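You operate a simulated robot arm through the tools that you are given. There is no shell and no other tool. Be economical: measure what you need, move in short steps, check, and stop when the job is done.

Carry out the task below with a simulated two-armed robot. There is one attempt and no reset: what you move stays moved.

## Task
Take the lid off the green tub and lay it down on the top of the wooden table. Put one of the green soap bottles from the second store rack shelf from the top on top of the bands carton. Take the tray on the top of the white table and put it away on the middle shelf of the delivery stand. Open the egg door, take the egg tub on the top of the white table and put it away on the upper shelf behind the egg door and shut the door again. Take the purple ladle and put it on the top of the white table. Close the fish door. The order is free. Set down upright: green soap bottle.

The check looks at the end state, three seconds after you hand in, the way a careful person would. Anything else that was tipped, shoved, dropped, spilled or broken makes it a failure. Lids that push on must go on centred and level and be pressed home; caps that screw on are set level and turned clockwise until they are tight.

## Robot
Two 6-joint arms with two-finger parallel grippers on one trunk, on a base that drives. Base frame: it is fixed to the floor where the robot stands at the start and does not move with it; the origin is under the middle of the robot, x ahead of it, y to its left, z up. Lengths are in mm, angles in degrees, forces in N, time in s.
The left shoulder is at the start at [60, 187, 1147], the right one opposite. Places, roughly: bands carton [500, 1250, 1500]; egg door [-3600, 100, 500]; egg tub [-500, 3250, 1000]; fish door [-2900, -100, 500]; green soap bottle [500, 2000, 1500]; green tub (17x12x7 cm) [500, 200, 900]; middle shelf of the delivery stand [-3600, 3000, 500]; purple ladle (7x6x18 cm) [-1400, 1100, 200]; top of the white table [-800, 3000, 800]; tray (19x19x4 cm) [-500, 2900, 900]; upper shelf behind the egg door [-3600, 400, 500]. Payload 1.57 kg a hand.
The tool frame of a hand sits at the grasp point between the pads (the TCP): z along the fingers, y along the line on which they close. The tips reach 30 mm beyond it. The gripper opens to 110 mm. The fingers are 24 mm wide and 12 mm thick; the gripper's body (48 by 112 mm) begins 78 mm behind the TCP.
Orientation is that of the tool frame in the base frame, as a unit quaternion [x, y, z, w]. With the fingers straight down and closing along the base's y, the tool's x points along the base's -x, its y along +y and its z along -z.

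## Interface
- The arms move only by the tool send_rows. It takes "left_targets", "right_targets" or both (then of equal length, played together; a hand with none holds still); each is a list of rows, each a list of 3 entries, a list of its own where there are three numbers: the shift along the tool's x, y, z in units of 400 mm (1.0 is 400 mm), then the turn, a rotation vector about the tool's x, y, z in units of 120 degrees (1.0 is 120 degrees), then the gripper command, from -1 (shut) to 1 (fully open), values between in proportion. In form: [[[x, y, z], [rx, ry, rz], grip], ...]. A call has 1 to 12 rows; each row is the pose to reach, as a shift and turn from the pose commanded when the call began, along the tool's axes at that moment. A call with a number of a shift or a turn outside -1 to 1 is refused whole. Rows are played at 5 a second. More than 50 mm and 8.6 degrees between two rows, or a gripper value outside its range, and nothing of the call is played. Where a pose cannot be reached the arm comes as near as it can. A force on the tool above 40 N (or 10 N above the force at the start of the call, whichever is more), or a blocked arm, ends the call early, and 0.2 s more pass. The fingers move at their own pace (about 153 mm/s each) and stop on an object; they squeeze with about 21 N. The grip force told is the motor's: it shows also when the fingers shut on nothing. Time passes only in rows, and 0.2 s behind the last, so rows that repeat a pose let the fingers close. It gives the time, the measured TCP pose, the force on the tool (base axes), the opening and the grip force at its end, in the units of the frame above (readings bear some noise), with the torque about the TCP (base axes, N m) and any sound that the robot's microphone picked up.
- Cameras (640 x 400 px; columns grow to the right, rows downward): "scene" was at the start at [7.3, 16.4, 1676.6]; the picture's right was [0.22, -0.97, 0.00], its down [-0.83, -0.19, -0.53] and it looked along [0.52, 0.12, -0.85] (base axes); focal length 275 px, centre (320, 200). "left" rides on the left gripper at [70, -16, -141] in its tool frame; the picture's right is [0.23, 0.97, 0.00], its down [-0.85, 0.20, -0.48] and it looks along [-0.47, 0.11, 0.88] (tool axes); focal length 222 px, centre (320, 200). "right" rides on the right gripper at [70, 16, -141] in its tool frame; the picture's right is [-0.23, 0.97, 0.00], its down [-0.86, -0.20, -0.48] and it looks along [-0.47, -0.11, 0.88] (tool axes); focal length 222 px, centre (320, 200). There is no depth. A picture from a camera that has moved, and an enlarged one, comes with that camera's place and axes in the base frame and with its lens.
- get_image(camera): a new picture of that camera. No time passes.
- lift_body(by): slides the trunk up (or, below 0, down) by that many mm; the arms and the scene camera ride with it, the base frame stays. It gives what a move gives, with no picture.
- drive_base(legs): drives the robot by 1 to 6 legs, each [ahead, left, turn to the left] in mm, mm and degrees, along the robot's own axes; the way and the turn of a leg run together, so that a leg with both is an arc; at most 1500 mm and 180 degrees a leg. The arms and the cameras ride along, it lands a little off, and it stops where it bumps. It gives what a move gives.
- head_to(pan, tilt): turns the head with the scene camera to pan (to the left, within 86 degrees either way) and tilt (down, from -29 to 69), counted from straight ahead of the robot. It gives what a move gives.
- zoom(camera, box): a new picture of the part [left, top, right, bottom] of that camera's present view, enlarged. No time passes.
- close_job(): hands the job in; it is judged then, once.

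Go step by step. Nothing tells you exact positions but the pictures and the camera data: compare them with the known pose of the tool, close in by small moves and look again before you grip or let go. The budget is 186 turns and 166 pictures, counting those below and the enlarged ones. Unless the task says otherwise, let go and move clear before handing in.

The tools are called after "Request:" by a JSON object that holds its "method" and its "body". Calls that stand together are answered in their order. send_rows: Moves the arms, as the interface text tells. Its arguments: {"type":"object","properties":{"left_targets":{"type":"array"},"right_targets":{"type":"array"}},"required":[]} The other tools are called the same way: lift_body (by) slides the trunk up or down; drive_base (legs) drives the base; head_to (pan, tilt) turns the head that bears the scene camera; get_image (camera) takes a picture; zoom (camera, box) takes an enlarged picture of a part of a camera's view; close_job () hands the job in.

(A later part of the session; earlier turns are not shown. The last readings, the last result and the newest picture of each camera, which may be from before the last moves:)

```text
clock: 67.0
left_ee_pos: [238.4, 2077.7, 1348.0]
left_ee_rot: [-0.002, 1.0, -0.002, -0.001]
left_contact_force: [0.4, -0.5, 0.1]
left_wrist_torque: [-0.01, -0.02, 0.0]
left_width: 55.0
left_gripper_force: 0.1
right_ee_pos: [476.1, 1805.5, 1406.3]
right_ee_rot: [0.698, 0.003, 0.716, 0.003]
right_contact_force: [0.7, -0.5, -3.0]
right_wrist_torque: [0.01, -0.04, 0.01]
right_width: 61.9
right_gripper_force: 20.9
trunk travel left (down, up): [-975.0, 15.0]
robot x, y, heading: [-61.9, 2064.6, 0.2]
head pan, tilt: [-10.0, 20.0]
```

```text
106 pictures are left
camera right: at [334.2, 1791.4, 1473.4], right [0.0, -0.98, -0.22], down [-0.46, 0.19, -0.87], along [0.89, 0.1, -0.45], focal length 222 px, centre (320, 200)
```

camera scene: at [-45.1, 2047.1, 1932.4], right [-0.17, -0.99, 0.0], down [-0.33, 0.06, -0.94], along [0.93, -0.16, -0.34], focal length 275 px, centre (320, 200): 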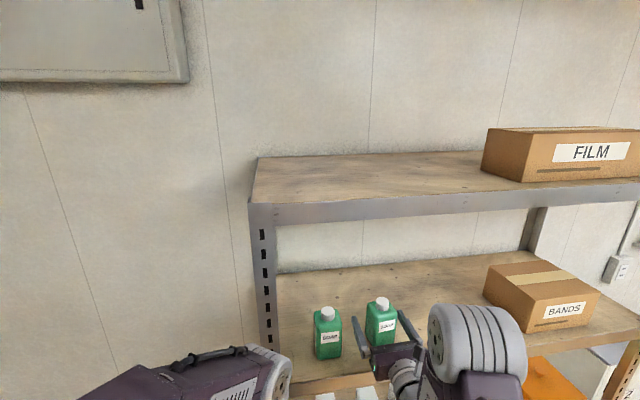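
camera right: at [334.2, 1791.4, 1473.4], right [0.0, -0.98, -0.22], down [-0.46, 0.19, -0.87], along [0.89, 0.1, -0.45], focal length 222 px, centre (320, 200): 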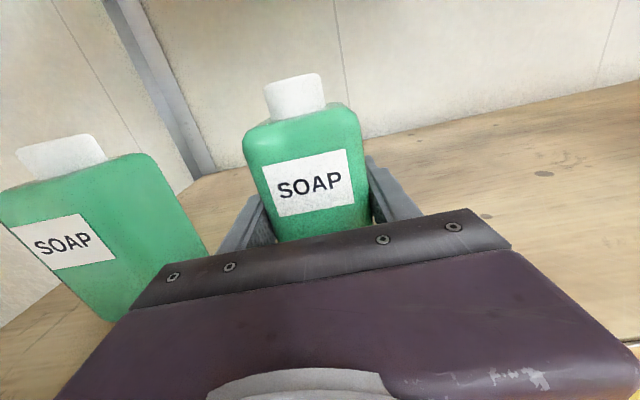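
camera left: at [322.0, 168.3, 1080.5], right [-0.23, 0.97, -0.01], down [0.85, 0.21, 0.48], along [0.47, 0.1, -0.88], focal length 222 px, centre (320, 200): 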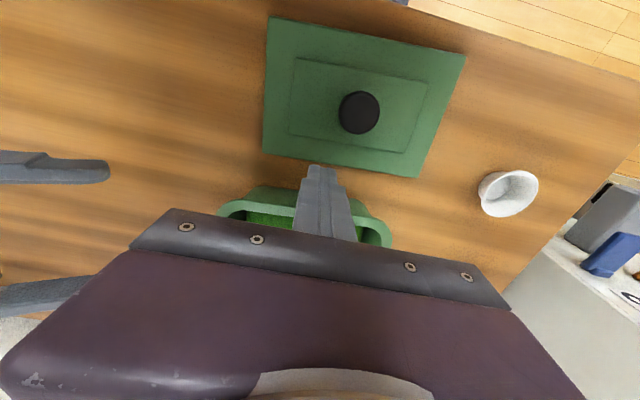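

Held. Lift 30 mm, back out of the rack, then raise the arm.

Request:
{"method": "send_rows", "body": {"right_targets": [[[0.03, 0, 0], [0, 0, 0], -1], [[0.075, 0, 0], [0, 0, 0], -1]]}}

Request:
{"method": "drive_base", "body": {"legs": [[-150, 0, 0]]}}

Request:
{"method": "send_rows", "body": {"right_targets": [[[0.08, 0, 0], [0, 0, 0], -1], [[0.16, 0, 0], [0, 0, 0], -1], [[0.24, 0, 0], [0, 0, 0], -1], [[0.27, 0, 0], [0, 0, 0], -1]]}}

Request:
{"method": "get_image", "body": {"camera": "scene"}}

```text
clock: 67.6
left_ee_pos: [236.4, 2079.3, 1348.9]
left_ee_rot: [-0.002, 1.0, -0.004, 0.0]
left_contact_force: [0.2, 0.1, -0.2]
left_wrist_torque: [-0.01, 0.0, 0.01]
left_width: 54.9
left_gripper_force: 0.0
right_ee_pos: [474.1, 1805.9, 1437.5]
right_ee_rot: [0.698, 0.003, 0.716, 0.003]
right_contact_force: [0.4, -0.4, -3.2]
right_wrist_torque: [0.01, 0.01, -0.05]
right_width: 62.0
right_gripper_force: 21.1
trunk travel left (down, up): [-975.0, 15.0]
robot x, y, heading: [-65.5, 2059.5, 0.5]
head pan, tilt: [-10.0, 20.0]
```

```text
clock: 69.0
left_ee_pos: [89.6, 2078.9, 1349.0]
left_ee_rot: [-0.003, 1.0, -0.003, -0.002]
left_contact_force: [0.2, -0.3, -0.6]
left_wrist_torque: [-0.01, 0.03, -0.01]
left_width: 55.1
left_gripper_force: 0.1
right_ee_pos: [327.6, 1805.0, 1436.1]
right_ee_rot: [0.699, 0.003, 0.715, 0.003]
right_contact_force: [0.4, 0.2, -3.2]
right_wrist_torque: [-0.01, -0.05, -0.01]
right_width: 62.0
right_gripper_force: 21.0
trunk travel left (down, up): [-975.0, 15.0]
robot x, y, heading: [-217.2, 2062.3, 0.2]
head pan, tilt: [-10.0, 20.0]
```

```text
clock: 70.0
left_ee_pos: [84.2, 2077.2, 1350.2]
left_ee_rot: [-0.003, 1.0, -0.002, 0.0]
left_contact_force: [-0.2, -0.9, 0.2]
left_wrist_torque: [0.01, -0.01, -0.03]
left_width: 55.0
left_gripper_force: 0.1
right_ee_pos: [318.6, 1806.1, 1545.4]
right_ee_rot: [0.698, 0.003, 0.716, 0.004]
right_contact_force: [0.8, 0.5, -3.1]
right_wrist_torque: [0.0, 0.0, 0.01]
right_width: 61.9
right_gripper_force: 21.1
trunk travel left (down, up): [-975.0, 15.0]
robot x, y, heading: [-216.5, 2061.8, 0.4]
head pan, tilt: [-10.0, 20.0]
```

```text
105 pictures are left
camera scene: at [-186.2, 2045.5, 1932.3], right [-0.17, -0.99, 0.0], down [-0.34, 0.06, -0.94], along [0.93, -0.16, -0.34], focal length 275 px, centre (320, 200)
```

scene: 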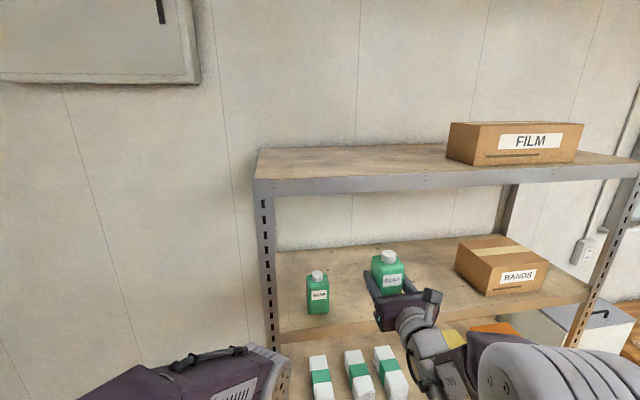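

Bottle raised with its base at ≈1503. Drive right to the carton.

Request:
{"method": "drive_base", "body": {"legs": [[0, -488, 0]]}}

Request:
{"method": "get_image", "body": {"camera": "right"}}

Request:
{"method": "get_image", "body": {"camera": "scene"}}

```text
clock: 72.8
left_ee_pos: [87.2, 1593.1, 1348.7]
left_ee_rot: [0.0, 1.0, -0.004, 0.0]
left_contact_force: [-0.2, 0.8, 0.4]
left_wrist_torque: [-0.06, 0.02, 0.02]
left_width: 54.9
left_gripper_force: 0.1
right_ee_pos: [318.3, 1320.2, 1544.7]
right_ee_rot: [0.698, 0.002, 0.716, 0.006]
right_contact_force: [-0.1, 1.1, -2.8]
right_wrist_torque: [-0.03, -0.02, -0.01]
right_width: 61.9
right_gripper_force: 21.0
trunk travel left (down, up): [-975.0, 15.0]
robot x, y, heading: [-218.0, 1573.9, 0.2]
head pan, tilt: [-10.0, 20.0]
```

```text
104 pictures are left
camera right: at [176.5, 1307.2, 1611.0], right [0.0, -0.98, -0.22], down [-0.45, 0.19, -0.87], along [0.89, 0.1, -0.44], focal length 222 px, centre (320, 200)
```

right: 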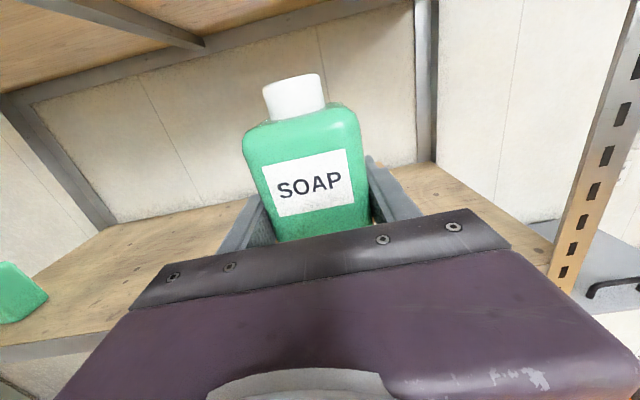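

```text
103 pictures are left
camera scene: at [-183.4, 1563.7, 1932.3], right [-0.17, -0.98, 0.0], down [-0.34, 0.06, -0.94], along [0.93, -0.16, -0.34], focal length 275 px, centre (320, 200)
```

scene: 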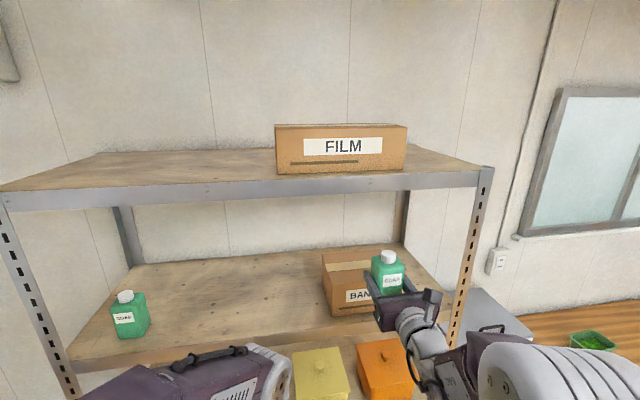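

Aligned with the carton's middle. Drive 165 mm forward over it.

Request:
{"method": "drive_base", "body": {"legs": [[165, 0, 0]]}}

Request:
{"method": "zoom", "body": {"camera": "scene", "box": [280, 200, 520, 400]}}

Request:
{"method": "get_image", "body": {"camera": "left"}}

```text
clock: 74.3
left_ee_pos: [247.1, 1590.4, 1351.4]
left_ee_rot: [0.001, 1.0, -0.003, 0.001]
left_contact_force: [0.0, 0.1, 0.5]
left_wrist_torque: [-0.01, -0.05, 0.03]
left_width: 54.7
left_gripper_force: 0.1
right_ee_pos: [478.0, 1317.8, 1546.6]
right_ee_rot: [0.697, 0.001, 0.717, 0.006]
right_contact_force: [-1.0, -0.4, -3.1]
right_wrist_torque: [0.02, 0.01, -0.01]
right_width: 61.9
right_gripper_force: 21.1
trunk travel left (down, up): [-975.0, 15.0]
robot x, y, heading: [-52.0, 1574.9, 0.1]
head pan, tilt: [-10.0, 20.0]
```

```text
2.00 times, centred on (400, 300) of scene
camera zoom: at [-25.2, 1560.3, 1932.4], right [-0.18, -0.98, 0.0], down [-0.33, 0.06, -0.94], along [0.93, -0.16, -0.34], focal length 550 px, centre (160, 0)
```

zoom: 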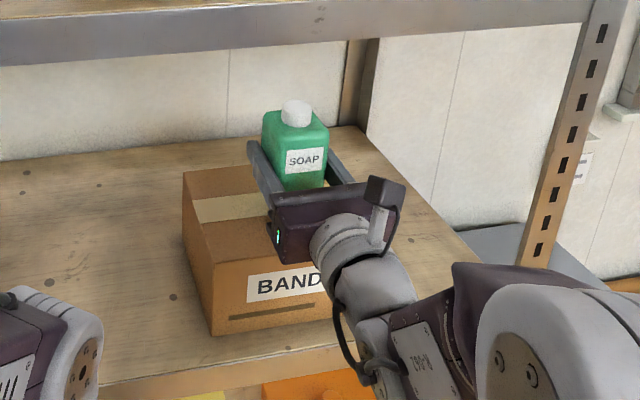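

```text
101 pictures are left
camera left: at [176.9, 1575.8, 1491.7], right [-0.23, 0.97, -0.01], down [0.85, 0.2, 0.48], along [0.47, 0.1, -0.88], focal length 222 px, centre (320, 200)
```

left: 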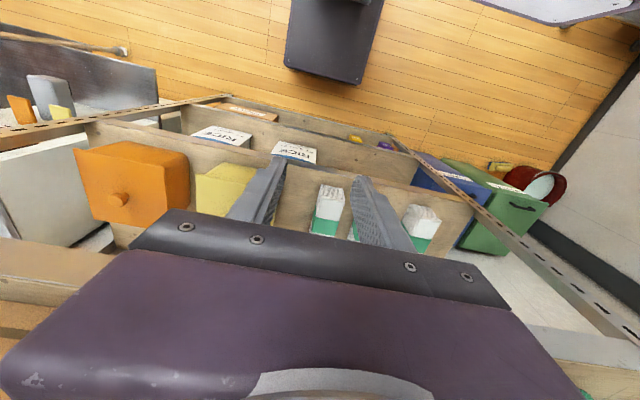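

The bottle hangs ~33 mm above the carton top (≈1470). Move 20 mm deeper and lower gradually.

Request:
{"method": "send_rows", "body": {"right_targets": [[[0, 0, 0.05], [0, 0, 0], -1], [[-0.03, 0, 0.05], [0, 0, 0], -1], [[-0.055, 0, 0.05], [0, 0, 0], -1], [[-0.065, 0, 0.05], [0, 0, 0], -1]]}}

Request:
{"method": "zoom", "body": {"camera": "scene", "box": [280, 200, 520, 400]}}

```text
clock: 75.3
left_ee_pos: [252.9, 1589.5, 1348.6]
left_ee_rot: [0.001, 1.0, -0.003, -0.001]
left_contact_force: [1.0, 0.5, -0.6]
left_wrist_torque: [-0.01, -0.02, -0.01]
left_width: 55.0
left_gripper_force: 0.1
right_ee_pos: [504.0, 1316.3, 1515.9]
right_ee_rot: [0.699, 0.0, 0.715, 0.007]
right_contact_force: [0.8, 0.1, -4.5]
right_wrist_torque: [0.02, -0.02, -0.02]
right_width: 62.1
right_gripper_force: 20.9
trunk travel left (down, up): [-975.0, 15.0]
robot x, y, heading: [-48.0, 1577.4, -0.1]
head pan, tilt: [-10.0, 20.0]
```

```text
2.00 times, centred on (400, 300) of scene
camera zoom: at [-17.4, 1559.6, 1932.2], right [-0.18, -0.98, 0.0], down [-0.34, 0.06, -0.94], along [0.92, -0.16, -0.34], focal length 550 px, centre (160, 0)
```

zoom: 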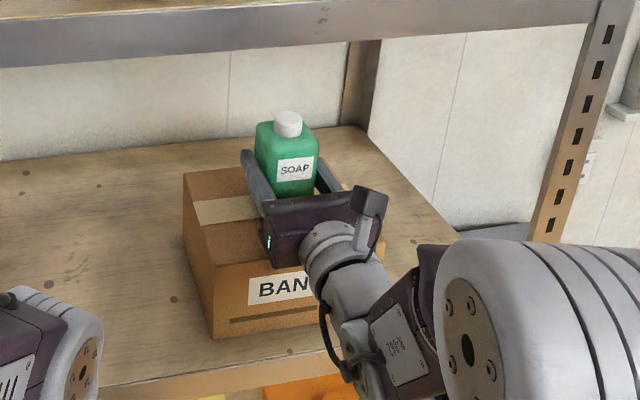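

Request:
{"method": "send_rows", "body": {"right_targets": [[[-0.005, 0, 0], [0, 0, 0], -1], [[-0.01, 0, 0], [0, 0, 0], -1]]}}

Request:
{"method": "send_rows", "body": {"right_targets": [[[-0.004, 0, 0], [0, 0, 0], -1], [[-0.008, 0, 0], [0, 0, 0], -1]]}}

```text
clock: 75.9
left_ee_pos: [249.3, 1590.3, 1350.2]
left_ee_rot: [0.001, 1.0, -0.003, 0.0]
left_contact_force: [0.4, -0.8, 0.8]
left_wrist_torque: [0.03, 0.01, 0.02]
left_width: 55.0
left_gripper_force: 0.0
right_ee_pos: [502.1, 1317.5, 1516.6]
right_ee_rot: [0.695, 0.001, 0.719, 0.006]
right_contact_force: [1.8, -0.8, 14.3]
right_wrist_torque: [0.45, 0.46, 0.01]
right_width: 61.9
right_gripper_force: 20.7
trunk travel left (down, up): [-975.0, 15.0]
robot x, y, heading: [-53.9, 1577.4, -0.1]
head pan, tilt: [-10.0, 20.0]
```

```text
clock: 76.5
left_ee_pos: [248.0, 1590.4, 1350.1]
left_ee_rot: [0.0, 1.0, -0.004, 0.0]
left_contact_force: [0.3, -0.5, 0.0]
left_wrist_torque: [0.02, -0.01, 0.0]
left_width: 55.0
left_gripper_force: 0.1
right_ee_pos: [501.5, 1316.7, 1515.5]
right_ee_rot: [0.694, 0.001, 0.72, 0.007]
right_contact_force: [6.0, -3.6, 30.2]
right_wrist_torque: [0.59, 1.25, 0.17]
right_width: 62.1
right_gripper_force: 21.5
trunk travel left (down, up): [-975.0, 15.0]
robot x, y, heading: [-52.0, 1571.7, 0.1]
head pan, tilt: [-10.0, 20.0]
```

Contact made. Relieve the press by 5 mm, open, and look before retreating.

Request:
{"method": "send_rows", "body": {"right_targets": [[[0.008, 0, 0], [0, 0, 0], -1], [[0.012, 0, 0], [0, 0, 0], -1], [[0.013, 0, 0], [0, 0, 0], 0.6], [[0.013, 0, 0], [0, 0, 0], 0.8], [[0.013, 0, 0], [0, 0, 0], 0.8]]}}

Request:
{"method": "get_image", "body": {"camera": "right"}}

```text
clock: 77.7
left_ee_pos: [250.8, 1590.6, 1348.7]
left_ee_rot: [0.002, 1.0, -0.002, 0.0]
left_contact_force: [0.1, 0.3, 0.5]
left_wrist_torque: [0.03, 0.02, -0.01]
left_width: 55.0
left_gripper_force: 0.1
right_ee_pos: [503.0, 1316.1, 1514.9]
right_ee_rot: [0.698, 0.001, 0.716, 0.006]
right_contact_force: [0.0, 0.0, 0.0]
right_wrist_torque: [-0.02, -0.04, -0.01]
right_width: 98.9
right_gripper_force: 0.0
trunk travel left (down, up): [-975.0, 15.0]
robot x, y, heading: [-53.5, 1573.1, -0.3]
head pan, tilt: [-10.0, 20.0]
```

```text
99 pictures are left
camera right: at [361.2, 1303.1, 1581.7], right [0.0, -0.98, -0.22], down [-0.46, 0.19, -0.87], along [0.89, 0.1, -0.45], focal length 222 px, centre (320, 200)
```

right: 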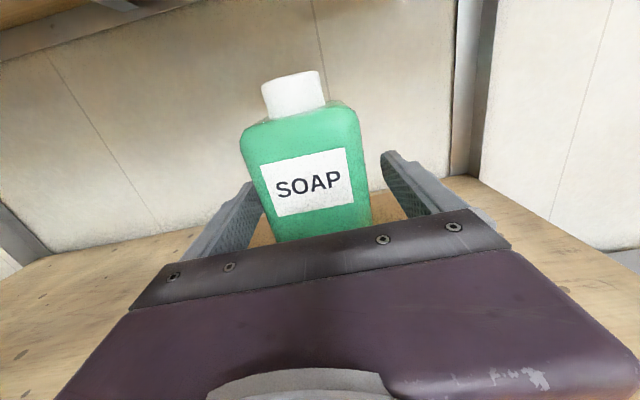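

Bottle stands free between the open fingers. Back straight out.

Request:
{"method": "drive_base", "body": {"legs": [[-350, 0, 0]]}}

Request:
{"method": "zoom", "body": {"camera": "scene", "box": [240, 180, 480, 340]}}

```text
clock: 79.9
left_ee_pos: [-93.0, 1590.0, 1347.8]
left_ee_rot: [-0.002, 1.0, -0.002, -0.002]
left_contact_force: [0.3, 0.0, -0.8]
left_wrist_torque: [0.01, 0.04, 0.0]
left_width: 55.0
left_gripper_force: 0.0
right_ee_pos: [160.6, 1318.9, 1513.7]
right_ee_rot: [0.699, 0.003, 0.716, 0.004]
right_contact_force: [0.9, -0.4, -0.3]
right_wrist_torque: [-0.01, -0.04, -0.02]
right_width: 99.1
right_gripper_force: 0.0
trunk travel left (down, up): [-975.0, 15.0]
robot x, y, heading: [-397.6, 1573.5, 0.3]
head pan, tilt: [-10.0, 20.0]
```

```text
2.50 times, centred on (360, 260) of scene
camera zoom: at [-361.6, 1559.9, 1932.1], right [-0.17, -0.99, 0.0], down [-0.34, 0.06, -0.94], along [0.93, -0.16, -0.34], focal length 688 px, centre (220, 50)
```

zoom: 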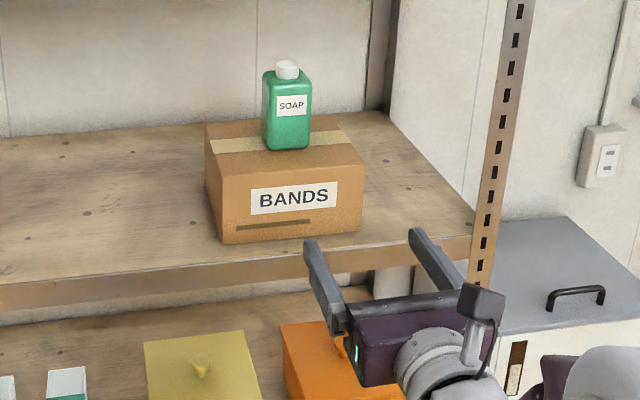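

The bottle stands upright on the carton. Next the ladle: lower the trunk and turn round to look for it.

Request:
{"method": "drive_base", "body": {"legs": [[0, 0, 150]]}}

Request:
{"method": "lift_body", "body": {"by": -200}}

Request:
{"method": "head_to", "body": {"pan": 0, "tilt": 35}}

Request:
{"method": "get_image", "body": {"camera": "scene"}}

```text
clock: 86.5
left_ee_pos: [-665.6, 1717.0, 1349.5]
left_ee_rot: [0.964, -0.267, 0.001, -0.002]
left_contact_force: [-0.2, 0.2, 0.6]
left_wrist_torque: [0.05, 0.03, 0.0]
left_width: 54.9
left_gripper_force: 0.0
right_ee_pos: [-741.7, 2083.5, 1515.3]
right_ee_rot: [-0.186, -0.673, -0.197, 0.689]
right_contact_force: [0.4, -1.0, 0.4]
right_wrist_torque: [-0.01, 0.0, -0.01]
right_width: 98.9
right_gripper_force: 0.1
trunk travel left (down, up): [-975.0, 15.0]
robot x, y, heading: [-396.7, 1577.1, 149.3]
head pan, tilt: [-10.0, 20.0]
```

```text
clock: 88.6
left_ee_pos: [-664.9, 1718.0, 1148.5]
left_ee_rot: [0.964, -0.267, 0.001, -0.001]
left_contact_force: [0.4, 0.5, -0.2]
left_wrist_torque: [-0.02, -0.01, 0.01]
left_width: 55.2
left_gripper_force: 0.0
right_ee_pos: [-741.2, 2081.8, 1317.5]
right_ee_rot: [-0.185, -0.673, -0.196, 0.689]
right_contact_force: [-0.2, -0.4, -0.5]
right_wrist_torque: [-0.01, 0.04, -0.02]
right_width: 98.8
right_gripper_force: 0.0
trunk travel left (down, up): [-775.0, 215.0]
robot x, y, heading: [-397.6, 1575.7, 148.8]
head pan, tilt: [-10.0, 20.0]
```

```text
clock: 89.4
left_ee_pos: [-664.5, 1717.5, 1148.6]
left_ee_rot: [0.964, -0.267, 0.001, -0.002]
left_contact_force: [0.0, 0.1, -0.3]
left_wrist_torque: [-0.01, 0.02, -0.04]
left_width: 54.9
left_gripper_force: 0.0
right_ee_pos: [-741.6, 2082.6, 1315.4]
right_ee_rot: [-0.185, -0.673, -0.197, 0.689]
right_contact_force: [-0.1, 0.9, 0.1]
right_wrist_torque: [0.0, 0.01, -0.01]
right_width: 99.0
right_gripper_force: 0.1
trunk travel left (down, up): [-775.0, 215.0]
robot x, y, heading: [-398.6, 1573.2, 149.0]
head pan, tilt: [0.0, 35.0]
```

```text
97 pictures are left
camera scene: at [-422.2, 1590.6, 1708.5], right [0.51, 0.86, 0.0], down [0.49, -0.3, -0.82], along [-0.7, 0.42, -0.57], focal length 275 px, centre (320, 200)
```

scene: 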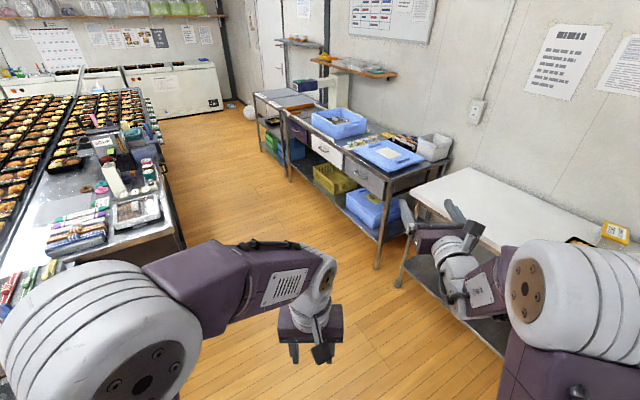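

I see the white table, side counters, and a central bento counter. The ladle should be low at the left; pan there.

Request:
{"method": "head_to", "body": {"pan": 50, "tilt": 40}}

Request:
{"method": "get_image", "body": {"camera": "scene"}}

```text
clock: 90.6
left_ee_pos: [-664.8, 1717.5, 1149.9]
left_ee_rot: [0.964, -0.266, 0.0, -0.003]
left_contact_force: [0.1, -0.8, 0.1]
left_wrist_torque: [0.02, 0.01, -0.03]
left_width: 55.0
left_gripper_force: 0.1
right_ee_pos: [-740.7, 2082.7, 1315.8]
right_ee_rot: [-0.185, -0.673, -0.196, 0.689]
right_contact_force: [0.7, 0.4, -0.3]
right_wrist_torque: [0.01, 0.01, 0.01]
right_width: 98.8
right_gripper_force: 0.1
trunk travel left (down, up): [-775.0, 215.0]
robot x, y, heading: [-398.2, 1577.6, 149.1]
head pan, tilt: [50.0, 40.0]
```

```text
96 pictures are left
camera scene: at [-427.2, 1517.6, 1700.9], right [-0.33, 0.95, 0.0], down [0.61, 0.21, -0.77], along [-0.72, -0.25, -0.64], focal length 275 px, centre (320, 200)
```

scene: 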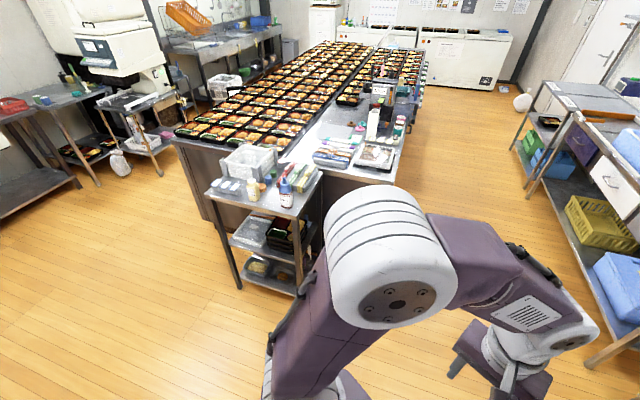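

Request:
{"method": "zoom", "body": {"camera": "scene", "box": [190, 140, 400, 310]}}

Request:
{"method": "get_image", "body": {"camera": "left"}}

```text
2.35 times, centred on (295, 225) of scene
camera zoom: at [-427.2, 1517.6, 1700.9], right [-0.33, 0.95, 0.0], down [0.61, 0.21, -0.77], along [-0.72, -0.25, -0.64], focal length 647 px, centre (379, 141)
```

zoom: 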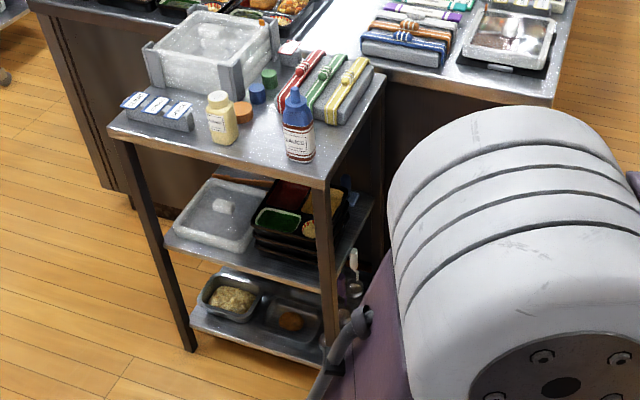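

```text
94 pictures are left
camera left: at [-597.0, 1696.1, 1291.0], right [-0.31, -0.95, -0.01], down [-0.84, 0.27, 0.48], along [-0.45, 0.15, -0.88], focal length 222 px, centre (320, 200)
```

left: 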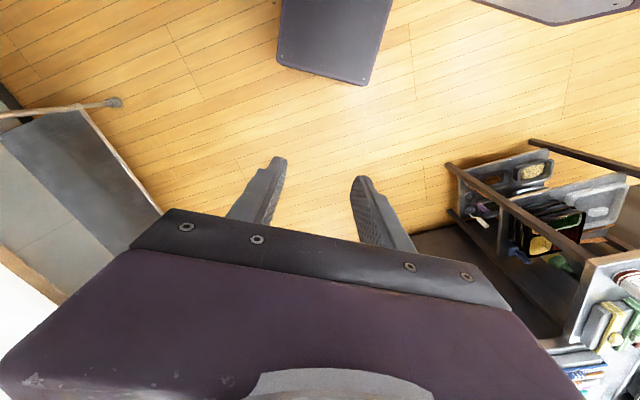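

Request:
{"method": "zoom", "body": {"camera": "left", "box": [430, 130, 620, 270]}}

```text
2.86 times, centred on (525, 200) of left
camera zoom: at [-597.0, 1696.1, 1291.0], right [-0.31, -0.95, -0.01], down [-0.84, 0.27, 0.48], along [-0.45, 0.15, -0.88], focal length 635 px, centre (-266, 200)
```

zoom: 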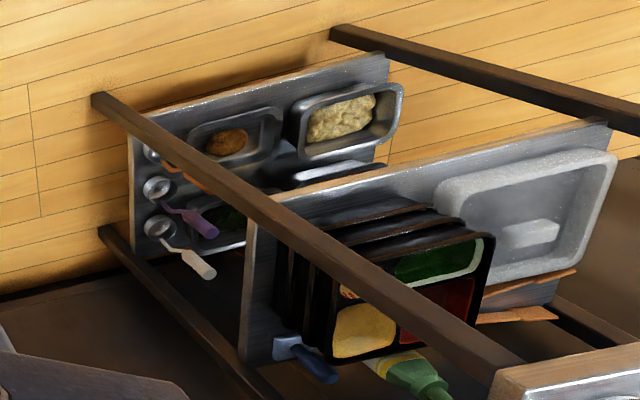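

The three ladles stand on the cart's bottom shelf at its near (+y) end; the purple one is in the middle at about (-1404, 1082), handle up to z≈330. I'll drive to face it (heading -90°).

Request:
{"method": "drive_base", "body": {"legs": [[0, 0, 121], [-273, -751, 0]]}}

Request:
{"method": "head_to", "body": {"pan": -15, "tilt": 60}}

Request:
{"method": "get_image", "body": {"camera": "right"}}

Request:
{"method": "get_image", "body": {"camera": "scene"}}

```text
clock: 99.8
left_ee_pos: [-1134.5, 1579.3, 1150.0]
left_ee_rot: [0.724, 0.69, -0.002, -0.002]
left_contact_force: [-0.1, 0.1, 0.0]
left_wrist_torque: [0.03, 0.02, 0.02]
left_width: 55.0
left_gripper_force: 0.1
right_ee_pos: [-1418.3, 1340.2, 1315.5]
right_ee_rot: [0.483, -0.504, 0.49, 0.522]
right_contact_force: [0.6, -0.7, 0.3]
right_wrist_torque: [-0.01, 0.02, -0.02]
right_width: 98.8
right_gripper_force: 0.3
trunk travel left (down, up): [-775.0, 215.0]
robot x, y, heading: [-1137.8, 1878.8, -92.6]
head pan, tilt: [50.0, 40.0]
```

```text
clock: 101.1
left_ee_pos: [-1134.6, 1579.9, 1149.0]
left_ee_rot: [0.724, 0.69, -0.002, -0.002]
left_contact_force: [0.4, 0.2, 0.0]
left_wrist_torque: [-0.01, -0.03, -0.02]
left_width: 55.1
left_gripper_force: 0.2
right_ee_pos: [-1419.7, 1340.2, 1315.3]
right_ee_rot: [0.483, -0.504, 0.49, 0.522]
right_contact_force: [0.5, -0.8, -0.4]
right_wrist_torque: [0.03, -0.01, 0.0]
right_width: 98.9
right_gripper_force: 0.1
trunk travel left (down, up): [-775.0, 215.0]
robot x, y, heading: [-1135.6, 1882.0, -92.7]
head pan, tilt: [-15.0, 60.0]
```

```text
92 pictures are left
camera right: at [-1426.1, 1484.7, 1382.4], right [-0.97, 0.05, -0.22], down [0.22, 0.45, -0.87], along [0.06, -0.89, -0.44], focal length 222 px, centre (320, 200)
```

right: 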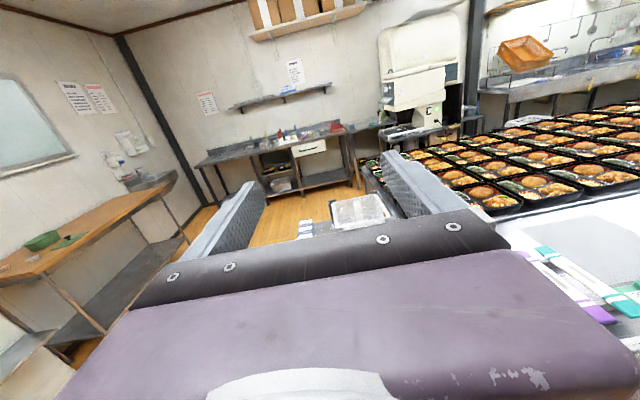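

```text
91 pictures are left
camera scene: at [-1153.1, 1879.3, 1674.1], right [-0.95, 0.3, 0.0], down [0.26, 0.83, -0.5], along [-0.15, -0.48, -0.87], focal length 275 px, centre (320, 200)
```

scene: 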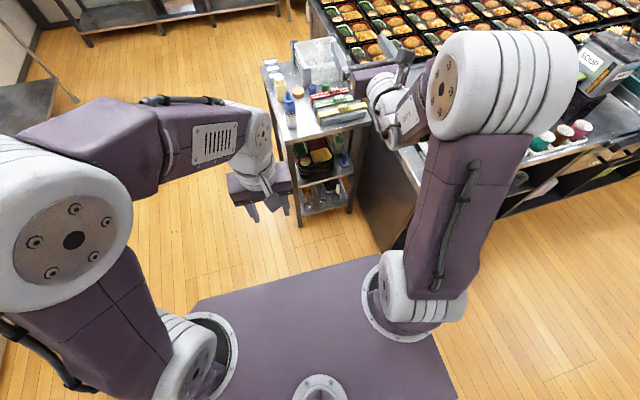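

The counter is close on the right, so I'll approach diagonally (heading about -111°) from a stance further left. Turn, shift, then lower the trunk.

Request:
{"method": "drive_base", "body": {"legs": [[0, 0, -18.3], [72, 277, 0]]}}

Request:
{"method": "send_rows", "body": {"left_targets": [[[-0.1, 0, 0], [0, 0, 0], 0], [[-0.2, 0, 0], [0, 0, 0], 0]]}}

Request:
{"method": "lift_body", "body": {"by": -760}}

Request:
{"method": "get_image", "body": {"camera": "right"}}

Request:
{"method": "get_image", "body": {"camera": "scene"}}

```text
clock: 104.1
left_ee_pos: [-994.4, 1429.6, 1149.6]
left_ee_rot: [0.823, 0.569, -0.001, -0.002]
left_contact_force: [-1.3, 0.5, 0.8]
left_wrist_torque: [-0.02, -0.01, 0.02]
left_width: 55.0
left_gripper_force: 0.2
right_ee_pos: [-1339.4, 1289.5, 1314.3]
right_ee_rot: [0.398, -0.573, 0.404, 0.591]
right_contact_force: [-0.4, -0.6, 0.8]
right_wrist_torque: [0.0, 0.01, 0.01]
right_width: 98.9
right_gripper_force: 0.0
trunk travel left (down, up): [-775.0, 215.0]
robot x, y, heading: [-896.6, 1714.5, -110.6]
head pan, tilt: [-15.0, 60.0]
```

```text
clock: 104.7
left_ee_pos: [-1023.3, 1350.8, 1147.7]
left_ee_rot: [0.822, 0.57, -0.001, -0.003]
left_contact_force: [0.3, -0.1, -0.5]
left_wrist_torque: [-0.01, -0.04, -0.01]
left_width: 55.3
left_gripper_force: 0.0
right_ee_pos: [-1338.6, 1286.2, 1314.7]
right_ee_rot: [0.399, -0.573, 0.404, 0.591]
right_contact_force: [0.3, 0.2, -0.7]
right_wrist_torque: [-0.03, -0.02, 0.04]
right_width: 99.1
right_gripper_force: 0.1
trunk travel left (down, up): [-775.0, 215.0]
robot x, y, heading: [-904.8, 1717.6, -110.7]
head pan, tilt: [-15.0, 60.0]
```

```text
refused: -760 is not a number from -400 to 400
```

```text
90 pictures are left
camera right: at [-1301.1, 1426.6, 1381.4], right [-0.91, 0.34, -0.22], down [0.34, 0.36, -0.87], along [-0.22, -0.87, -0.45], focal length 222 px, centre (320, 200)
```

right: 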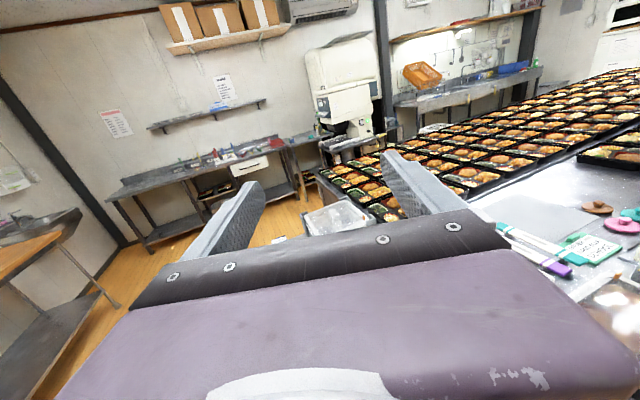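

```text
89 pictures are left
camera scene: at [-920.3, 1717.4, 1674.1], right [-0.81, 0.58, 0.0], down [0.5, 0.71, -0.5], along [-0.29, -0.41, -0.87], focal length 275 px, centre (320, 200)
```

scene: 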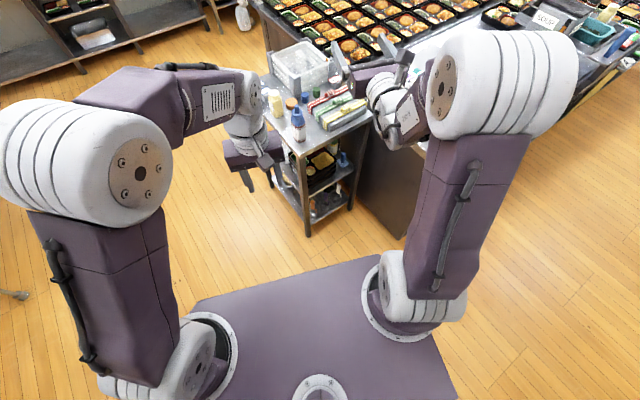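

Request:
{"method": "lift_body", "body": {"by": -400}}

Request:
{"method": "lift_body", "body": {"by": -365}}

Request:
{"method": "get_image", "body": {"camera": "right"}}

Request:
{"method": "get_image", "body": {"camera": "scene"}}

```text
clock: 108.6
left_ee_pos: [-1021.9, 1353.8, 747.5]
left_ee_rot: [0.822, 0.569, -0.001, -0.003]
left_contact_force: [-0.2, 0.8, 0.2]
left_wrist_torque: [-0.03, 0.03, 0.01]
left_width: 55.1
left_gripper_force: 0.0
right_ee_pos: [-1336.5, 1288.5, 916.7]
right_ee_rot: [0.398, -0.573, 0.403, 0.592]
right_contact_force: [0.1, -0.1, 0.0]
right_wrist_torque: [0.0, -0.02, 0.0]
right_width: 98.9
right_gripper_force: 0.1
trunk travel left (down, up): [-375.0, 615.0]
robot x, y, heading: [-899.6, 1718.2, -110.5]
head pan, tilt: [-15.0, 60.0]
```

```text
clock: 112.1
left_ee_pos: [-1020.2, 1352.7, 382.5]
left_ee_rot: [0.822, 0.569, -0.002, -0.002]
left_contact_force: [-0.5, -0.1, -0.4]
left_wrist_torque: [0.0, 0.05, -0.02]
left_width: 55.0
left_gripper_force: 0.1
right_ee_pos: [-1337.3, 1287.0, 551.7]
right_ee_rot: [0.398, -0.573, 0.403, 0.593]
right_contact_force: [0.6, 0.0, -0.4]
right_wrist_torque: [0.01, 0.01, -0.02]
right_width: 98.7
right_gripper_force: 0.1
trunk travel left (down, up): [-10.0, 980.0]
robot x, y, heading: [-901.5, 1713.3, -110.6]
head pan, tilt: [-15.0, 60.0]
```

```text
88 pictures are left
camera right: at [-1299.4, 1428.6, 617.4], right [-0.91, 0.34, -0.22], down [0.34, 0.36, -0.87], along [-0.22, -0.87, -0.44], focal length 222 px, centre (320, 200)
```

right: 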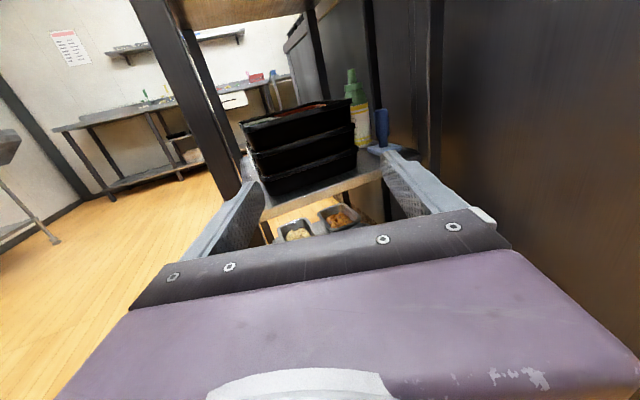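

```text
87 pictures are left
camera scene: at [-918.3, 1719.9, 909.1], right [-0.81, 0.58, 0.0], down [0.5, 0.7, -0.5], along [-0.29, -0.41, -0.87], focal length 275 px, centre (320, 200)
```

scene: 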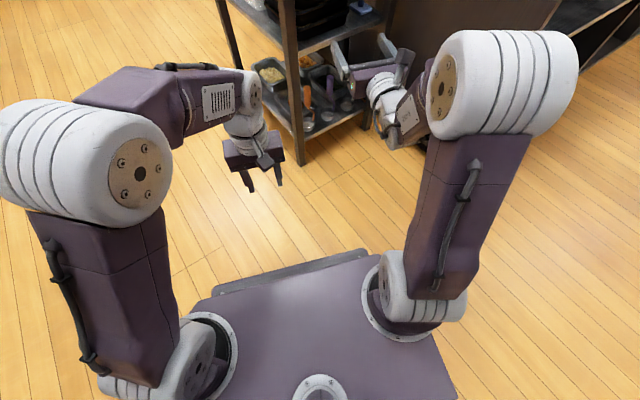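

Request:
{"method": "zoom", "body": {"camera": "scene", "box": [240, 30, 400, 150]}}

Request:
{"method": "send_rows", "body": {"right_targets": [[[-0.1, 0, 0], [0, 0, 0], 0], [[-0.2, 0, 0], [0, 0, 0], 0], [[-0.3, 0, 0], [0, 0, 0], 0], [[-0.4, 0, 0], [0, 0, 0], 0], [[-0.5, 0, 0], [0, 0, 0], 0]]}}

Request:
{"method": "get_image", "body": {"camera": "right"}}

```text
3.33 times, centred on (320, 90) of scene
camera zoom: at [-918.3, 1719.9, 909.1], right [-0.81, 0.58, 0.0], down [0.5, 0.7, -0.5], along [-0.29, -0.41, -0.87], focal length 917 px, centre (320, 567)
```

zoom: 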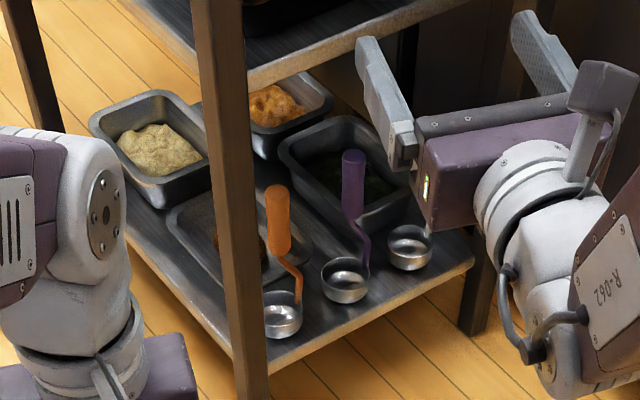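

```text
clock: 113.3
left_ee_pos: [-1019.9, 1351.1, 382.5]
left_ee_rot: [0.822, 0.569, -0.001, -0.003]
left_contact_force: [0.4, 0.0, -1.1]
left_wrist_torque: [-0.01, 0.0, 0.0]
left_width: 54.7
left_gripper_force: 0.1
right_ee_pos: [-1341.0, 1287.0, 350.7]
right_ee_rot: [0.399, -0.573, 0.403, 0.592]
right_contact_force: [0.5, 0.6, 0.1]
right_wrist_torque: [-0.01, 0.0, -0.02]
right_width: 54.9
right_gripper_force: 0.1
trunk travel left (down, up): [-10.0, 980.0]
robot x, y, heading: [-902.1, 1717.6, -110.6]
head pan, tilt: [-15.0, 60.0]
```

```text
85 pictures are left
camera right: at [-1304.1, 1427.5, 417.2], right [-0.91, 0.34, -0.22], down [0.34, 0.36, -0.87], along [-0.22, -0.87, -0.44], focal length 222 px, centre (320, 200)
```

right: 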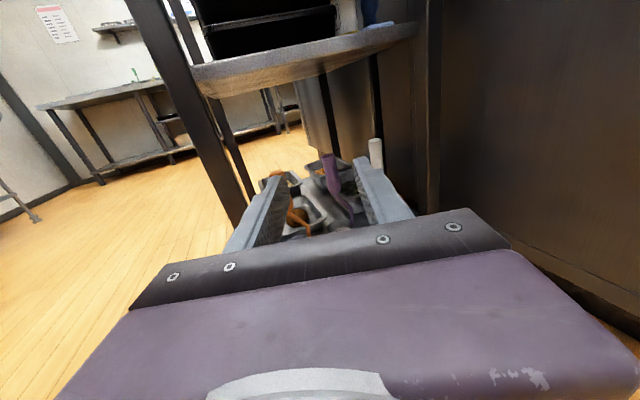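

Purple handle is vertical at about (-1435, 1052), z 215–301. Lower the hand to z≈268 and drive most of the way in.

Request:
{"method": "send_rows", "body": {"right_targets": [[[-0.08, 0, 0], [0, 0, 0], 0], [[-0.16, 0.008, 0], [0, 0, 0], 0], [[-0.22, 0.008, 0], [0, 0, 0], 0]]}}

Request:
{"method": "drive_base", "body": {"legs": [[160, 0, 0]]}}

Request:
{"method": "get_image", "body": {"camera": "right"}}

Request:
{"method": "get_image", "body": {"camera": "scene"}}

```text
clock: 114.1
left_ee_pos: [-1020.6, 1352.1, 382.6]
left_ee_rot: [0.822, 0.569, -0.002, -0.003]
left_contact_force: [0.0, 0.3, 0.2]
left_wrist_torque: [-0.02, -0.03, 0.04]
left_width: 55.3
left_gripper_force: 0.0
right_ee_pos: [-1346.6, 1284.5, 262.3]
right_ee_rot: [0.399, -0.573, 0.403, 0.592]
right_contact_force: [-0.4, -0.3, 1.0]
right_wrist_torque: [0.06, 0.01, 0.02]
right_width: 55.0
right_gripper_force: 0.1
trunk travel left (down, up): [-10.0, 980.0]
robot x, y, heading: [-899.9, 1715.1, -110.8]
head pan, tilt: [-15.0, 60.0]
```

```text
clock: 115.5
left_ee_pos: [-1078.0, 1199.1, 382.7]
left_ee_rot: [0.822, 0.57, -0.002, -0.002]
left_contact_force: [-0.9, -0.4, -1.0]
left_wrist_torque: [0.0, 0.02, 0.01]
left_width: 54.9
left_gripper_force: 0.1
right_ee_pos: [-1403.1, 1129.8, 262.5]
right_ee_rot: [0.398, -0.574, 0.403, 0.592]
right_contact_force: [0.5, 0.4, -0.1]
right_wrist_torque: [0.04, 0.01, -0.01]
right_width: 55.1
right_gripper_force: 0.0
trunk travel left (down, up): [-10.0, 980.0]
robot x, y, heading: [-956.3, 1563.5, -110.7]
head pan, tilt: [-15.0, 60.0]
```

```text
84 pictures are left
camera right: at [-1365.5, 1270.5, 329.3], right [-0.91, 0.34, -0.22], down [0.34, 0.36, -0.87], along [-0.22, -0.87, -0.44], focal length 222 px, centre (320, 200)
```

right: 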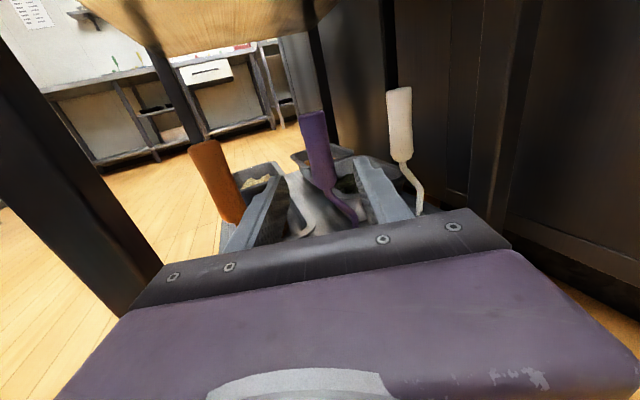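

```text
83 pictures are left
camera scene: at [-975.8, 1566.3, 909.1], right [-0.81, 0.58, 0.0], down [0.5, 0.7, -0.5], along [-0.29, -0.41, -0.87], focal length 275 px, centre (320, 200)
```

scene: 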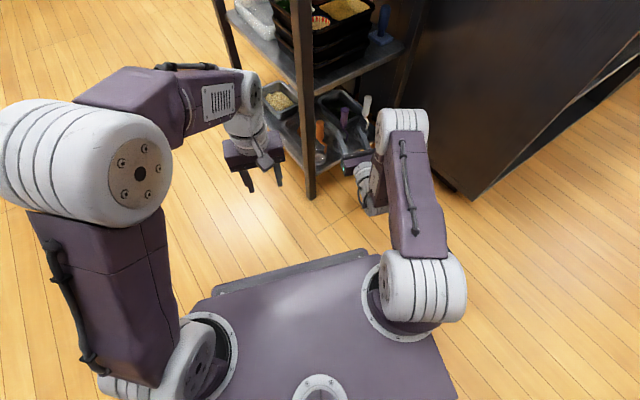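

Purple handle is in line between the fingers. Drive the last 82 mm.

Request:
{"method": "drive_base", "body": {"legs": [[82, 0, 0]]}}

Request:
{"method": "get_image", "body": {"camera": "right"}}

```text
clock: 116.6
left_ee_pos: [-1106.0, 1124.7, 382.3]
left_ee_rot: [0.821, 0.57, -0.001, -0.003]
left_contact_force: [-0.3, -0.3, 0.4]
left_wrist_torque: [-0.04, 0.01, -0.01]
left_width: 55.1
left_gripper_force: 0.1
right_ee_pos: [-1431.8, 1054.3, 263.1]
right_ee_rot: [0.399, -0.573, 0.404, 0.591]
right_contact_force: [0.3, 1.1, 0.0]
right_wrist_torque: [0.01, 0.0, -0.03]
right_width: 55.1
right_gripper_force: 0.1
trunk travel left (down, up): [-10.0, 980.0]
robot x, y, heading: [-986.0, 1488.1, -110.6]
head pan, tilt: [-15.0, 60.0]
```

```text
82 pictures are left
camera right: at [-1393.4, 1194.9, 329.3], right [-0.91, 0.34, -0.22], down [0.34, 0.36, -0.87], along [-0.22, -0.87, -0.44], focal length 222 px, centre (320, 200)
```

right: 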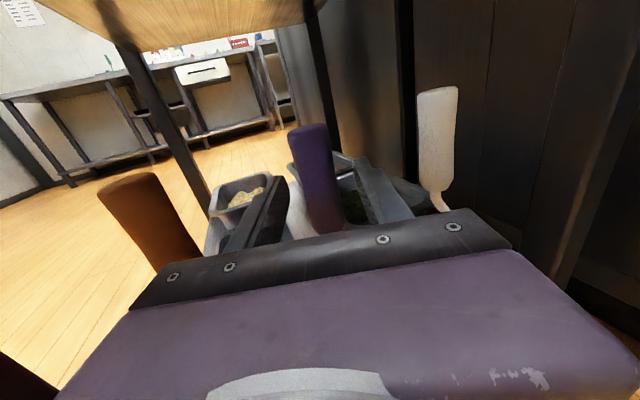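

Handle is between the fingers. Close, then lift 60 mm so the cup clears its neighbours.

Request:
{"method": "send_rows", "body": {"right_targets": [[[0, 0, 0], [0, 0, 0], -1], [[0, 0, 0], [0, 0, 0], -1], [[0, 0, 0], [0, 0, 0], -1], [[0.05, 0, 0], [0, 0, 0], -1], [[0.1, 0, 0], [0, 0, 0], -1], [[0.155, 0, 0], [0, 0, 0], -1]]}}

Request:
{"method": "get_image", "body": {"camera": "right"}}

Request:
{"method": "zoom", "body": {"camera": "scene", "box": [240, 20, 440, 180]}}

```text
clock: 118.0
left_ee_pos: [-1105.7, 1123.3, 383.9]
left_ee_rot: [0.822, 0.57, -0.002, -0.003]
left_contact_force: [0.2, 0.1, 0.0]
left_wrist_torque: [0.04, 0.0, 0.04]
left_width: 55.0
left_gripper_force: 0.1
right_ee_pos: [-1429.6, 1055.4, 326.0]
right_ee_rot: [0.399, -0.572, 0.404, 0.591]
right_contact_force: [-0.3, 0.3, -1.3]
right_wrist_torque: [-0.03, 0.03, -0.01]
right_width: 22.8
right_gripper_force: 20.9
trunk travel left (down, up): [-10.0, 980.0]
robot x, y, heading: [-985.2, 1488.8, -110.3]
head pan, tilt: [-15.0, 60.0]
```

```text
81 pictures are left
camera right: at [-1391.3, 1196.1, 392.7], right [-0.91, 0.34, -0.22], down [0.34, 0.36, -0.87], along [-0.22, -0.87, -0.44], focal length 222 px, centre (320, 200)
```

right: 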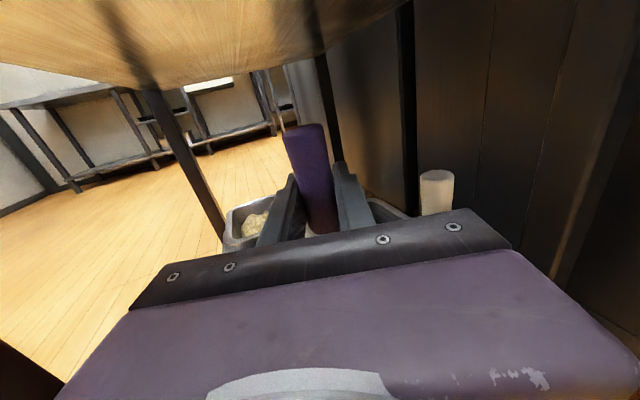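

```text
2.50 times, centred on (340, 100) of scene
camera zoom: at [-1004.1, 1490.9, 909.1], right [-0.81, 0.58, 0.0], down [0.5, 0.71, -0.5], along [-0.29, -0.41, -0.87], focal length 688 px, centre (270, 450)
```

zoom: 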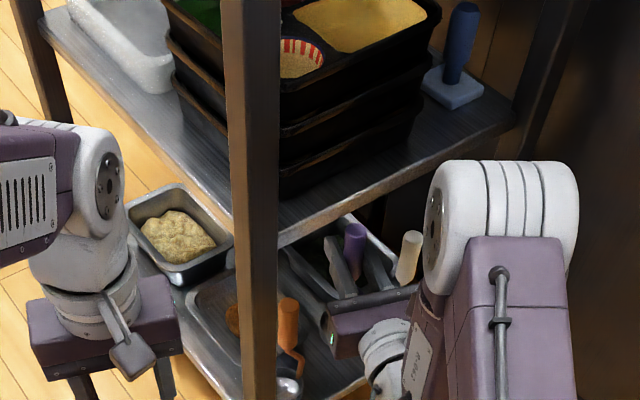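

Ladle held. Back out, raise the trunk, turn to the white table.

Request:
{"method": "drive_base", "body": {"legs": [[-400, 0, 0]]}}

Request:
{"method": "lift_body", "body": {"by": 400}}

Request:
{"method": "lift_body", "body": {"by": 365}}

Request:
{"method": "drive_base", "body": {"legs": [[0, 0, -159.5], [238, 360, 0]]}}

Request:
{"method": "head_to", "body": {"pan": -15, "tilt": 40}}

Request:
{"method": "get_image", "body": {"camera": "scene"}}

```text
clock: 120.5
left_ee_pos: [-969.2, 1497.6, 383.1]
left_ee_rot: [0.825, 0.565, -0.002, -0.002]
left_contact_force: [-1.0, 0.2, -0.1]
left_wrist_torque: [0.0, 0.01, 0.01]
left_width: 54.9
left_gripper_force: 0.1
right_ee_pos: [-1292.7, 1433.1, 325.6]
right_ee_rot: [0.396, -0.575, 0.401, 0.594]
right_contact_force: [0.5, -0.4, -2.1]
right_wrist_torque: [-0.02, 0.0, 0.02]
right_width: 22.5
right_gripper_force: 20.7
trunk travel left (down, up): [-10.0, 980.0]
robot x, y, heading: [-848.8, 1859.1, -111.2]
head pan, tilt: [-15.0, 60.0]
```

```text
clock: 124.3
left_ee_pos: [-968.8, 1495.5, 782.8]
left_ee_rot: [0.825, 0.565, -0.001, -0.003]
left_contact_force: [0.3, 0.7, 0.0]
left_wrist_torque: [-0.01, 0.0, 0.01]
left_width: 55.0
left_gripper_force: 0.1
right_ee_pos: [-1292.6, 1432.5, 726.4]
right_ee_rot: [0.396, -0.575, 0.401, 0.594]
right_contact_force: [0.3, 0.1, -1.0]
right_wrist_torque: [-0.02, -0.01, -0.03]
right_width: 22.6
right_gripper_force: 21.0
trunk travel left (down, up): [-410.0, 580.0]
robot x, y, heading: [-840.6, 1859.5, -111.2]
head pan, tilt: [-15.0, 60.0]
```

```text
clock: 127.8
left_ee_pos: [-969.6, 1495.9, 1147.3]
left_ee_rot: [0.825, 0.566, -0.001, -0.003]
left_contact_force: [1.4, -0.2, -0.1]
left_wrist_torque: [-0.02, 0.02, -0.02]
left_width: 55.0
left_gripper_force: 0.0
right_ee_pos: [-1291.8, 1431.7, 1091.4]
right_ee_rot: [0.395, -0.575, 0.4, 0.594]
right_contact_force: [0.0, -0.6, -1.1]
right_wrist_torque: [0.0, 0.01, 0.02]
right_width: 22.6
right_gripper_force: 20.6
trunk travel left (down, up): [-775.0, 215.0]
robot x, y, heading: [-844.4, 1860.2, -111.4]
head pan, tilt: [-15.0, 60.0]
```

```text
clock: 137.1
left_ee_pos: [-1192.9, 2497.0, 1148.7]
left_ee_rot: [-0.69, 0.724, -0.002, 0.002]
left_contact_force: [0.6, 0.0, 0.3]
left_wrist_torque: [0.01, 0.02, 0.02]
left_width: 55.1
left_gripper_force: 0.0
right_ee_pos: [-905.9, 2659.6, 1091.5]
right_ee_rot: [0.504, 0.482, 0.522, -0.491]
right_contact_force: [0.3, 0.9, -1.2]
right_wrist_torque: [0.0, -0.02, 0.02]
right_width: 22.6
right_gripper_force: 20.9
trunk travel left (down, up): [-775.0, 215.0]
robot x, y, heading: [-1200.2, 2113.0, 87.2]
head pan, tilt: [-15.0, 60.0]
```

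```text
clock: 137.9
left_ee_pos: [-1193.5, 2497.4, 1147.9]
left_ee_rot: [-0.689, 0.725, -0.003, 0.001]
left_contact_force: [-0.4, -0.3, 0.7]
left_wrist_torque: [0.02, -0.01, 0.03]
left_width: 55.1
left_gripper_force: 0.0
right_ee_pos: [-907.3, 2660.4, 1091.5]
right_ee_rot: [0.504, 0.483, 0.522, -0.49]
right_contact_force: [-0.1, 0.8, -1.0]
right_wrist_torque: [0.04, -0.05, 0.0]
right_width: 22.8
right_gripper_force: 20.9
trunk travel left (down, up): [-775.0, 215.0]
robot x, y, heading: [-1197.8, 2112.5, 87.1]
head pan, tilt: [-15.0, 40.0]
```

```text
79 pictures are left
camera scene: at [-1174.9, 2136.2, 1700.8], right [0.95, -0.31, 0.0], down [-0.2, -0.61, -0.77], along [0.23, 0.73, -0.64], focal length 275 px, centre (320, 200)
```

scene: 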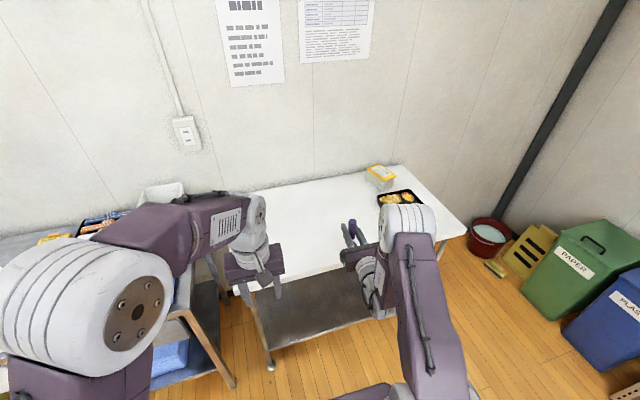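

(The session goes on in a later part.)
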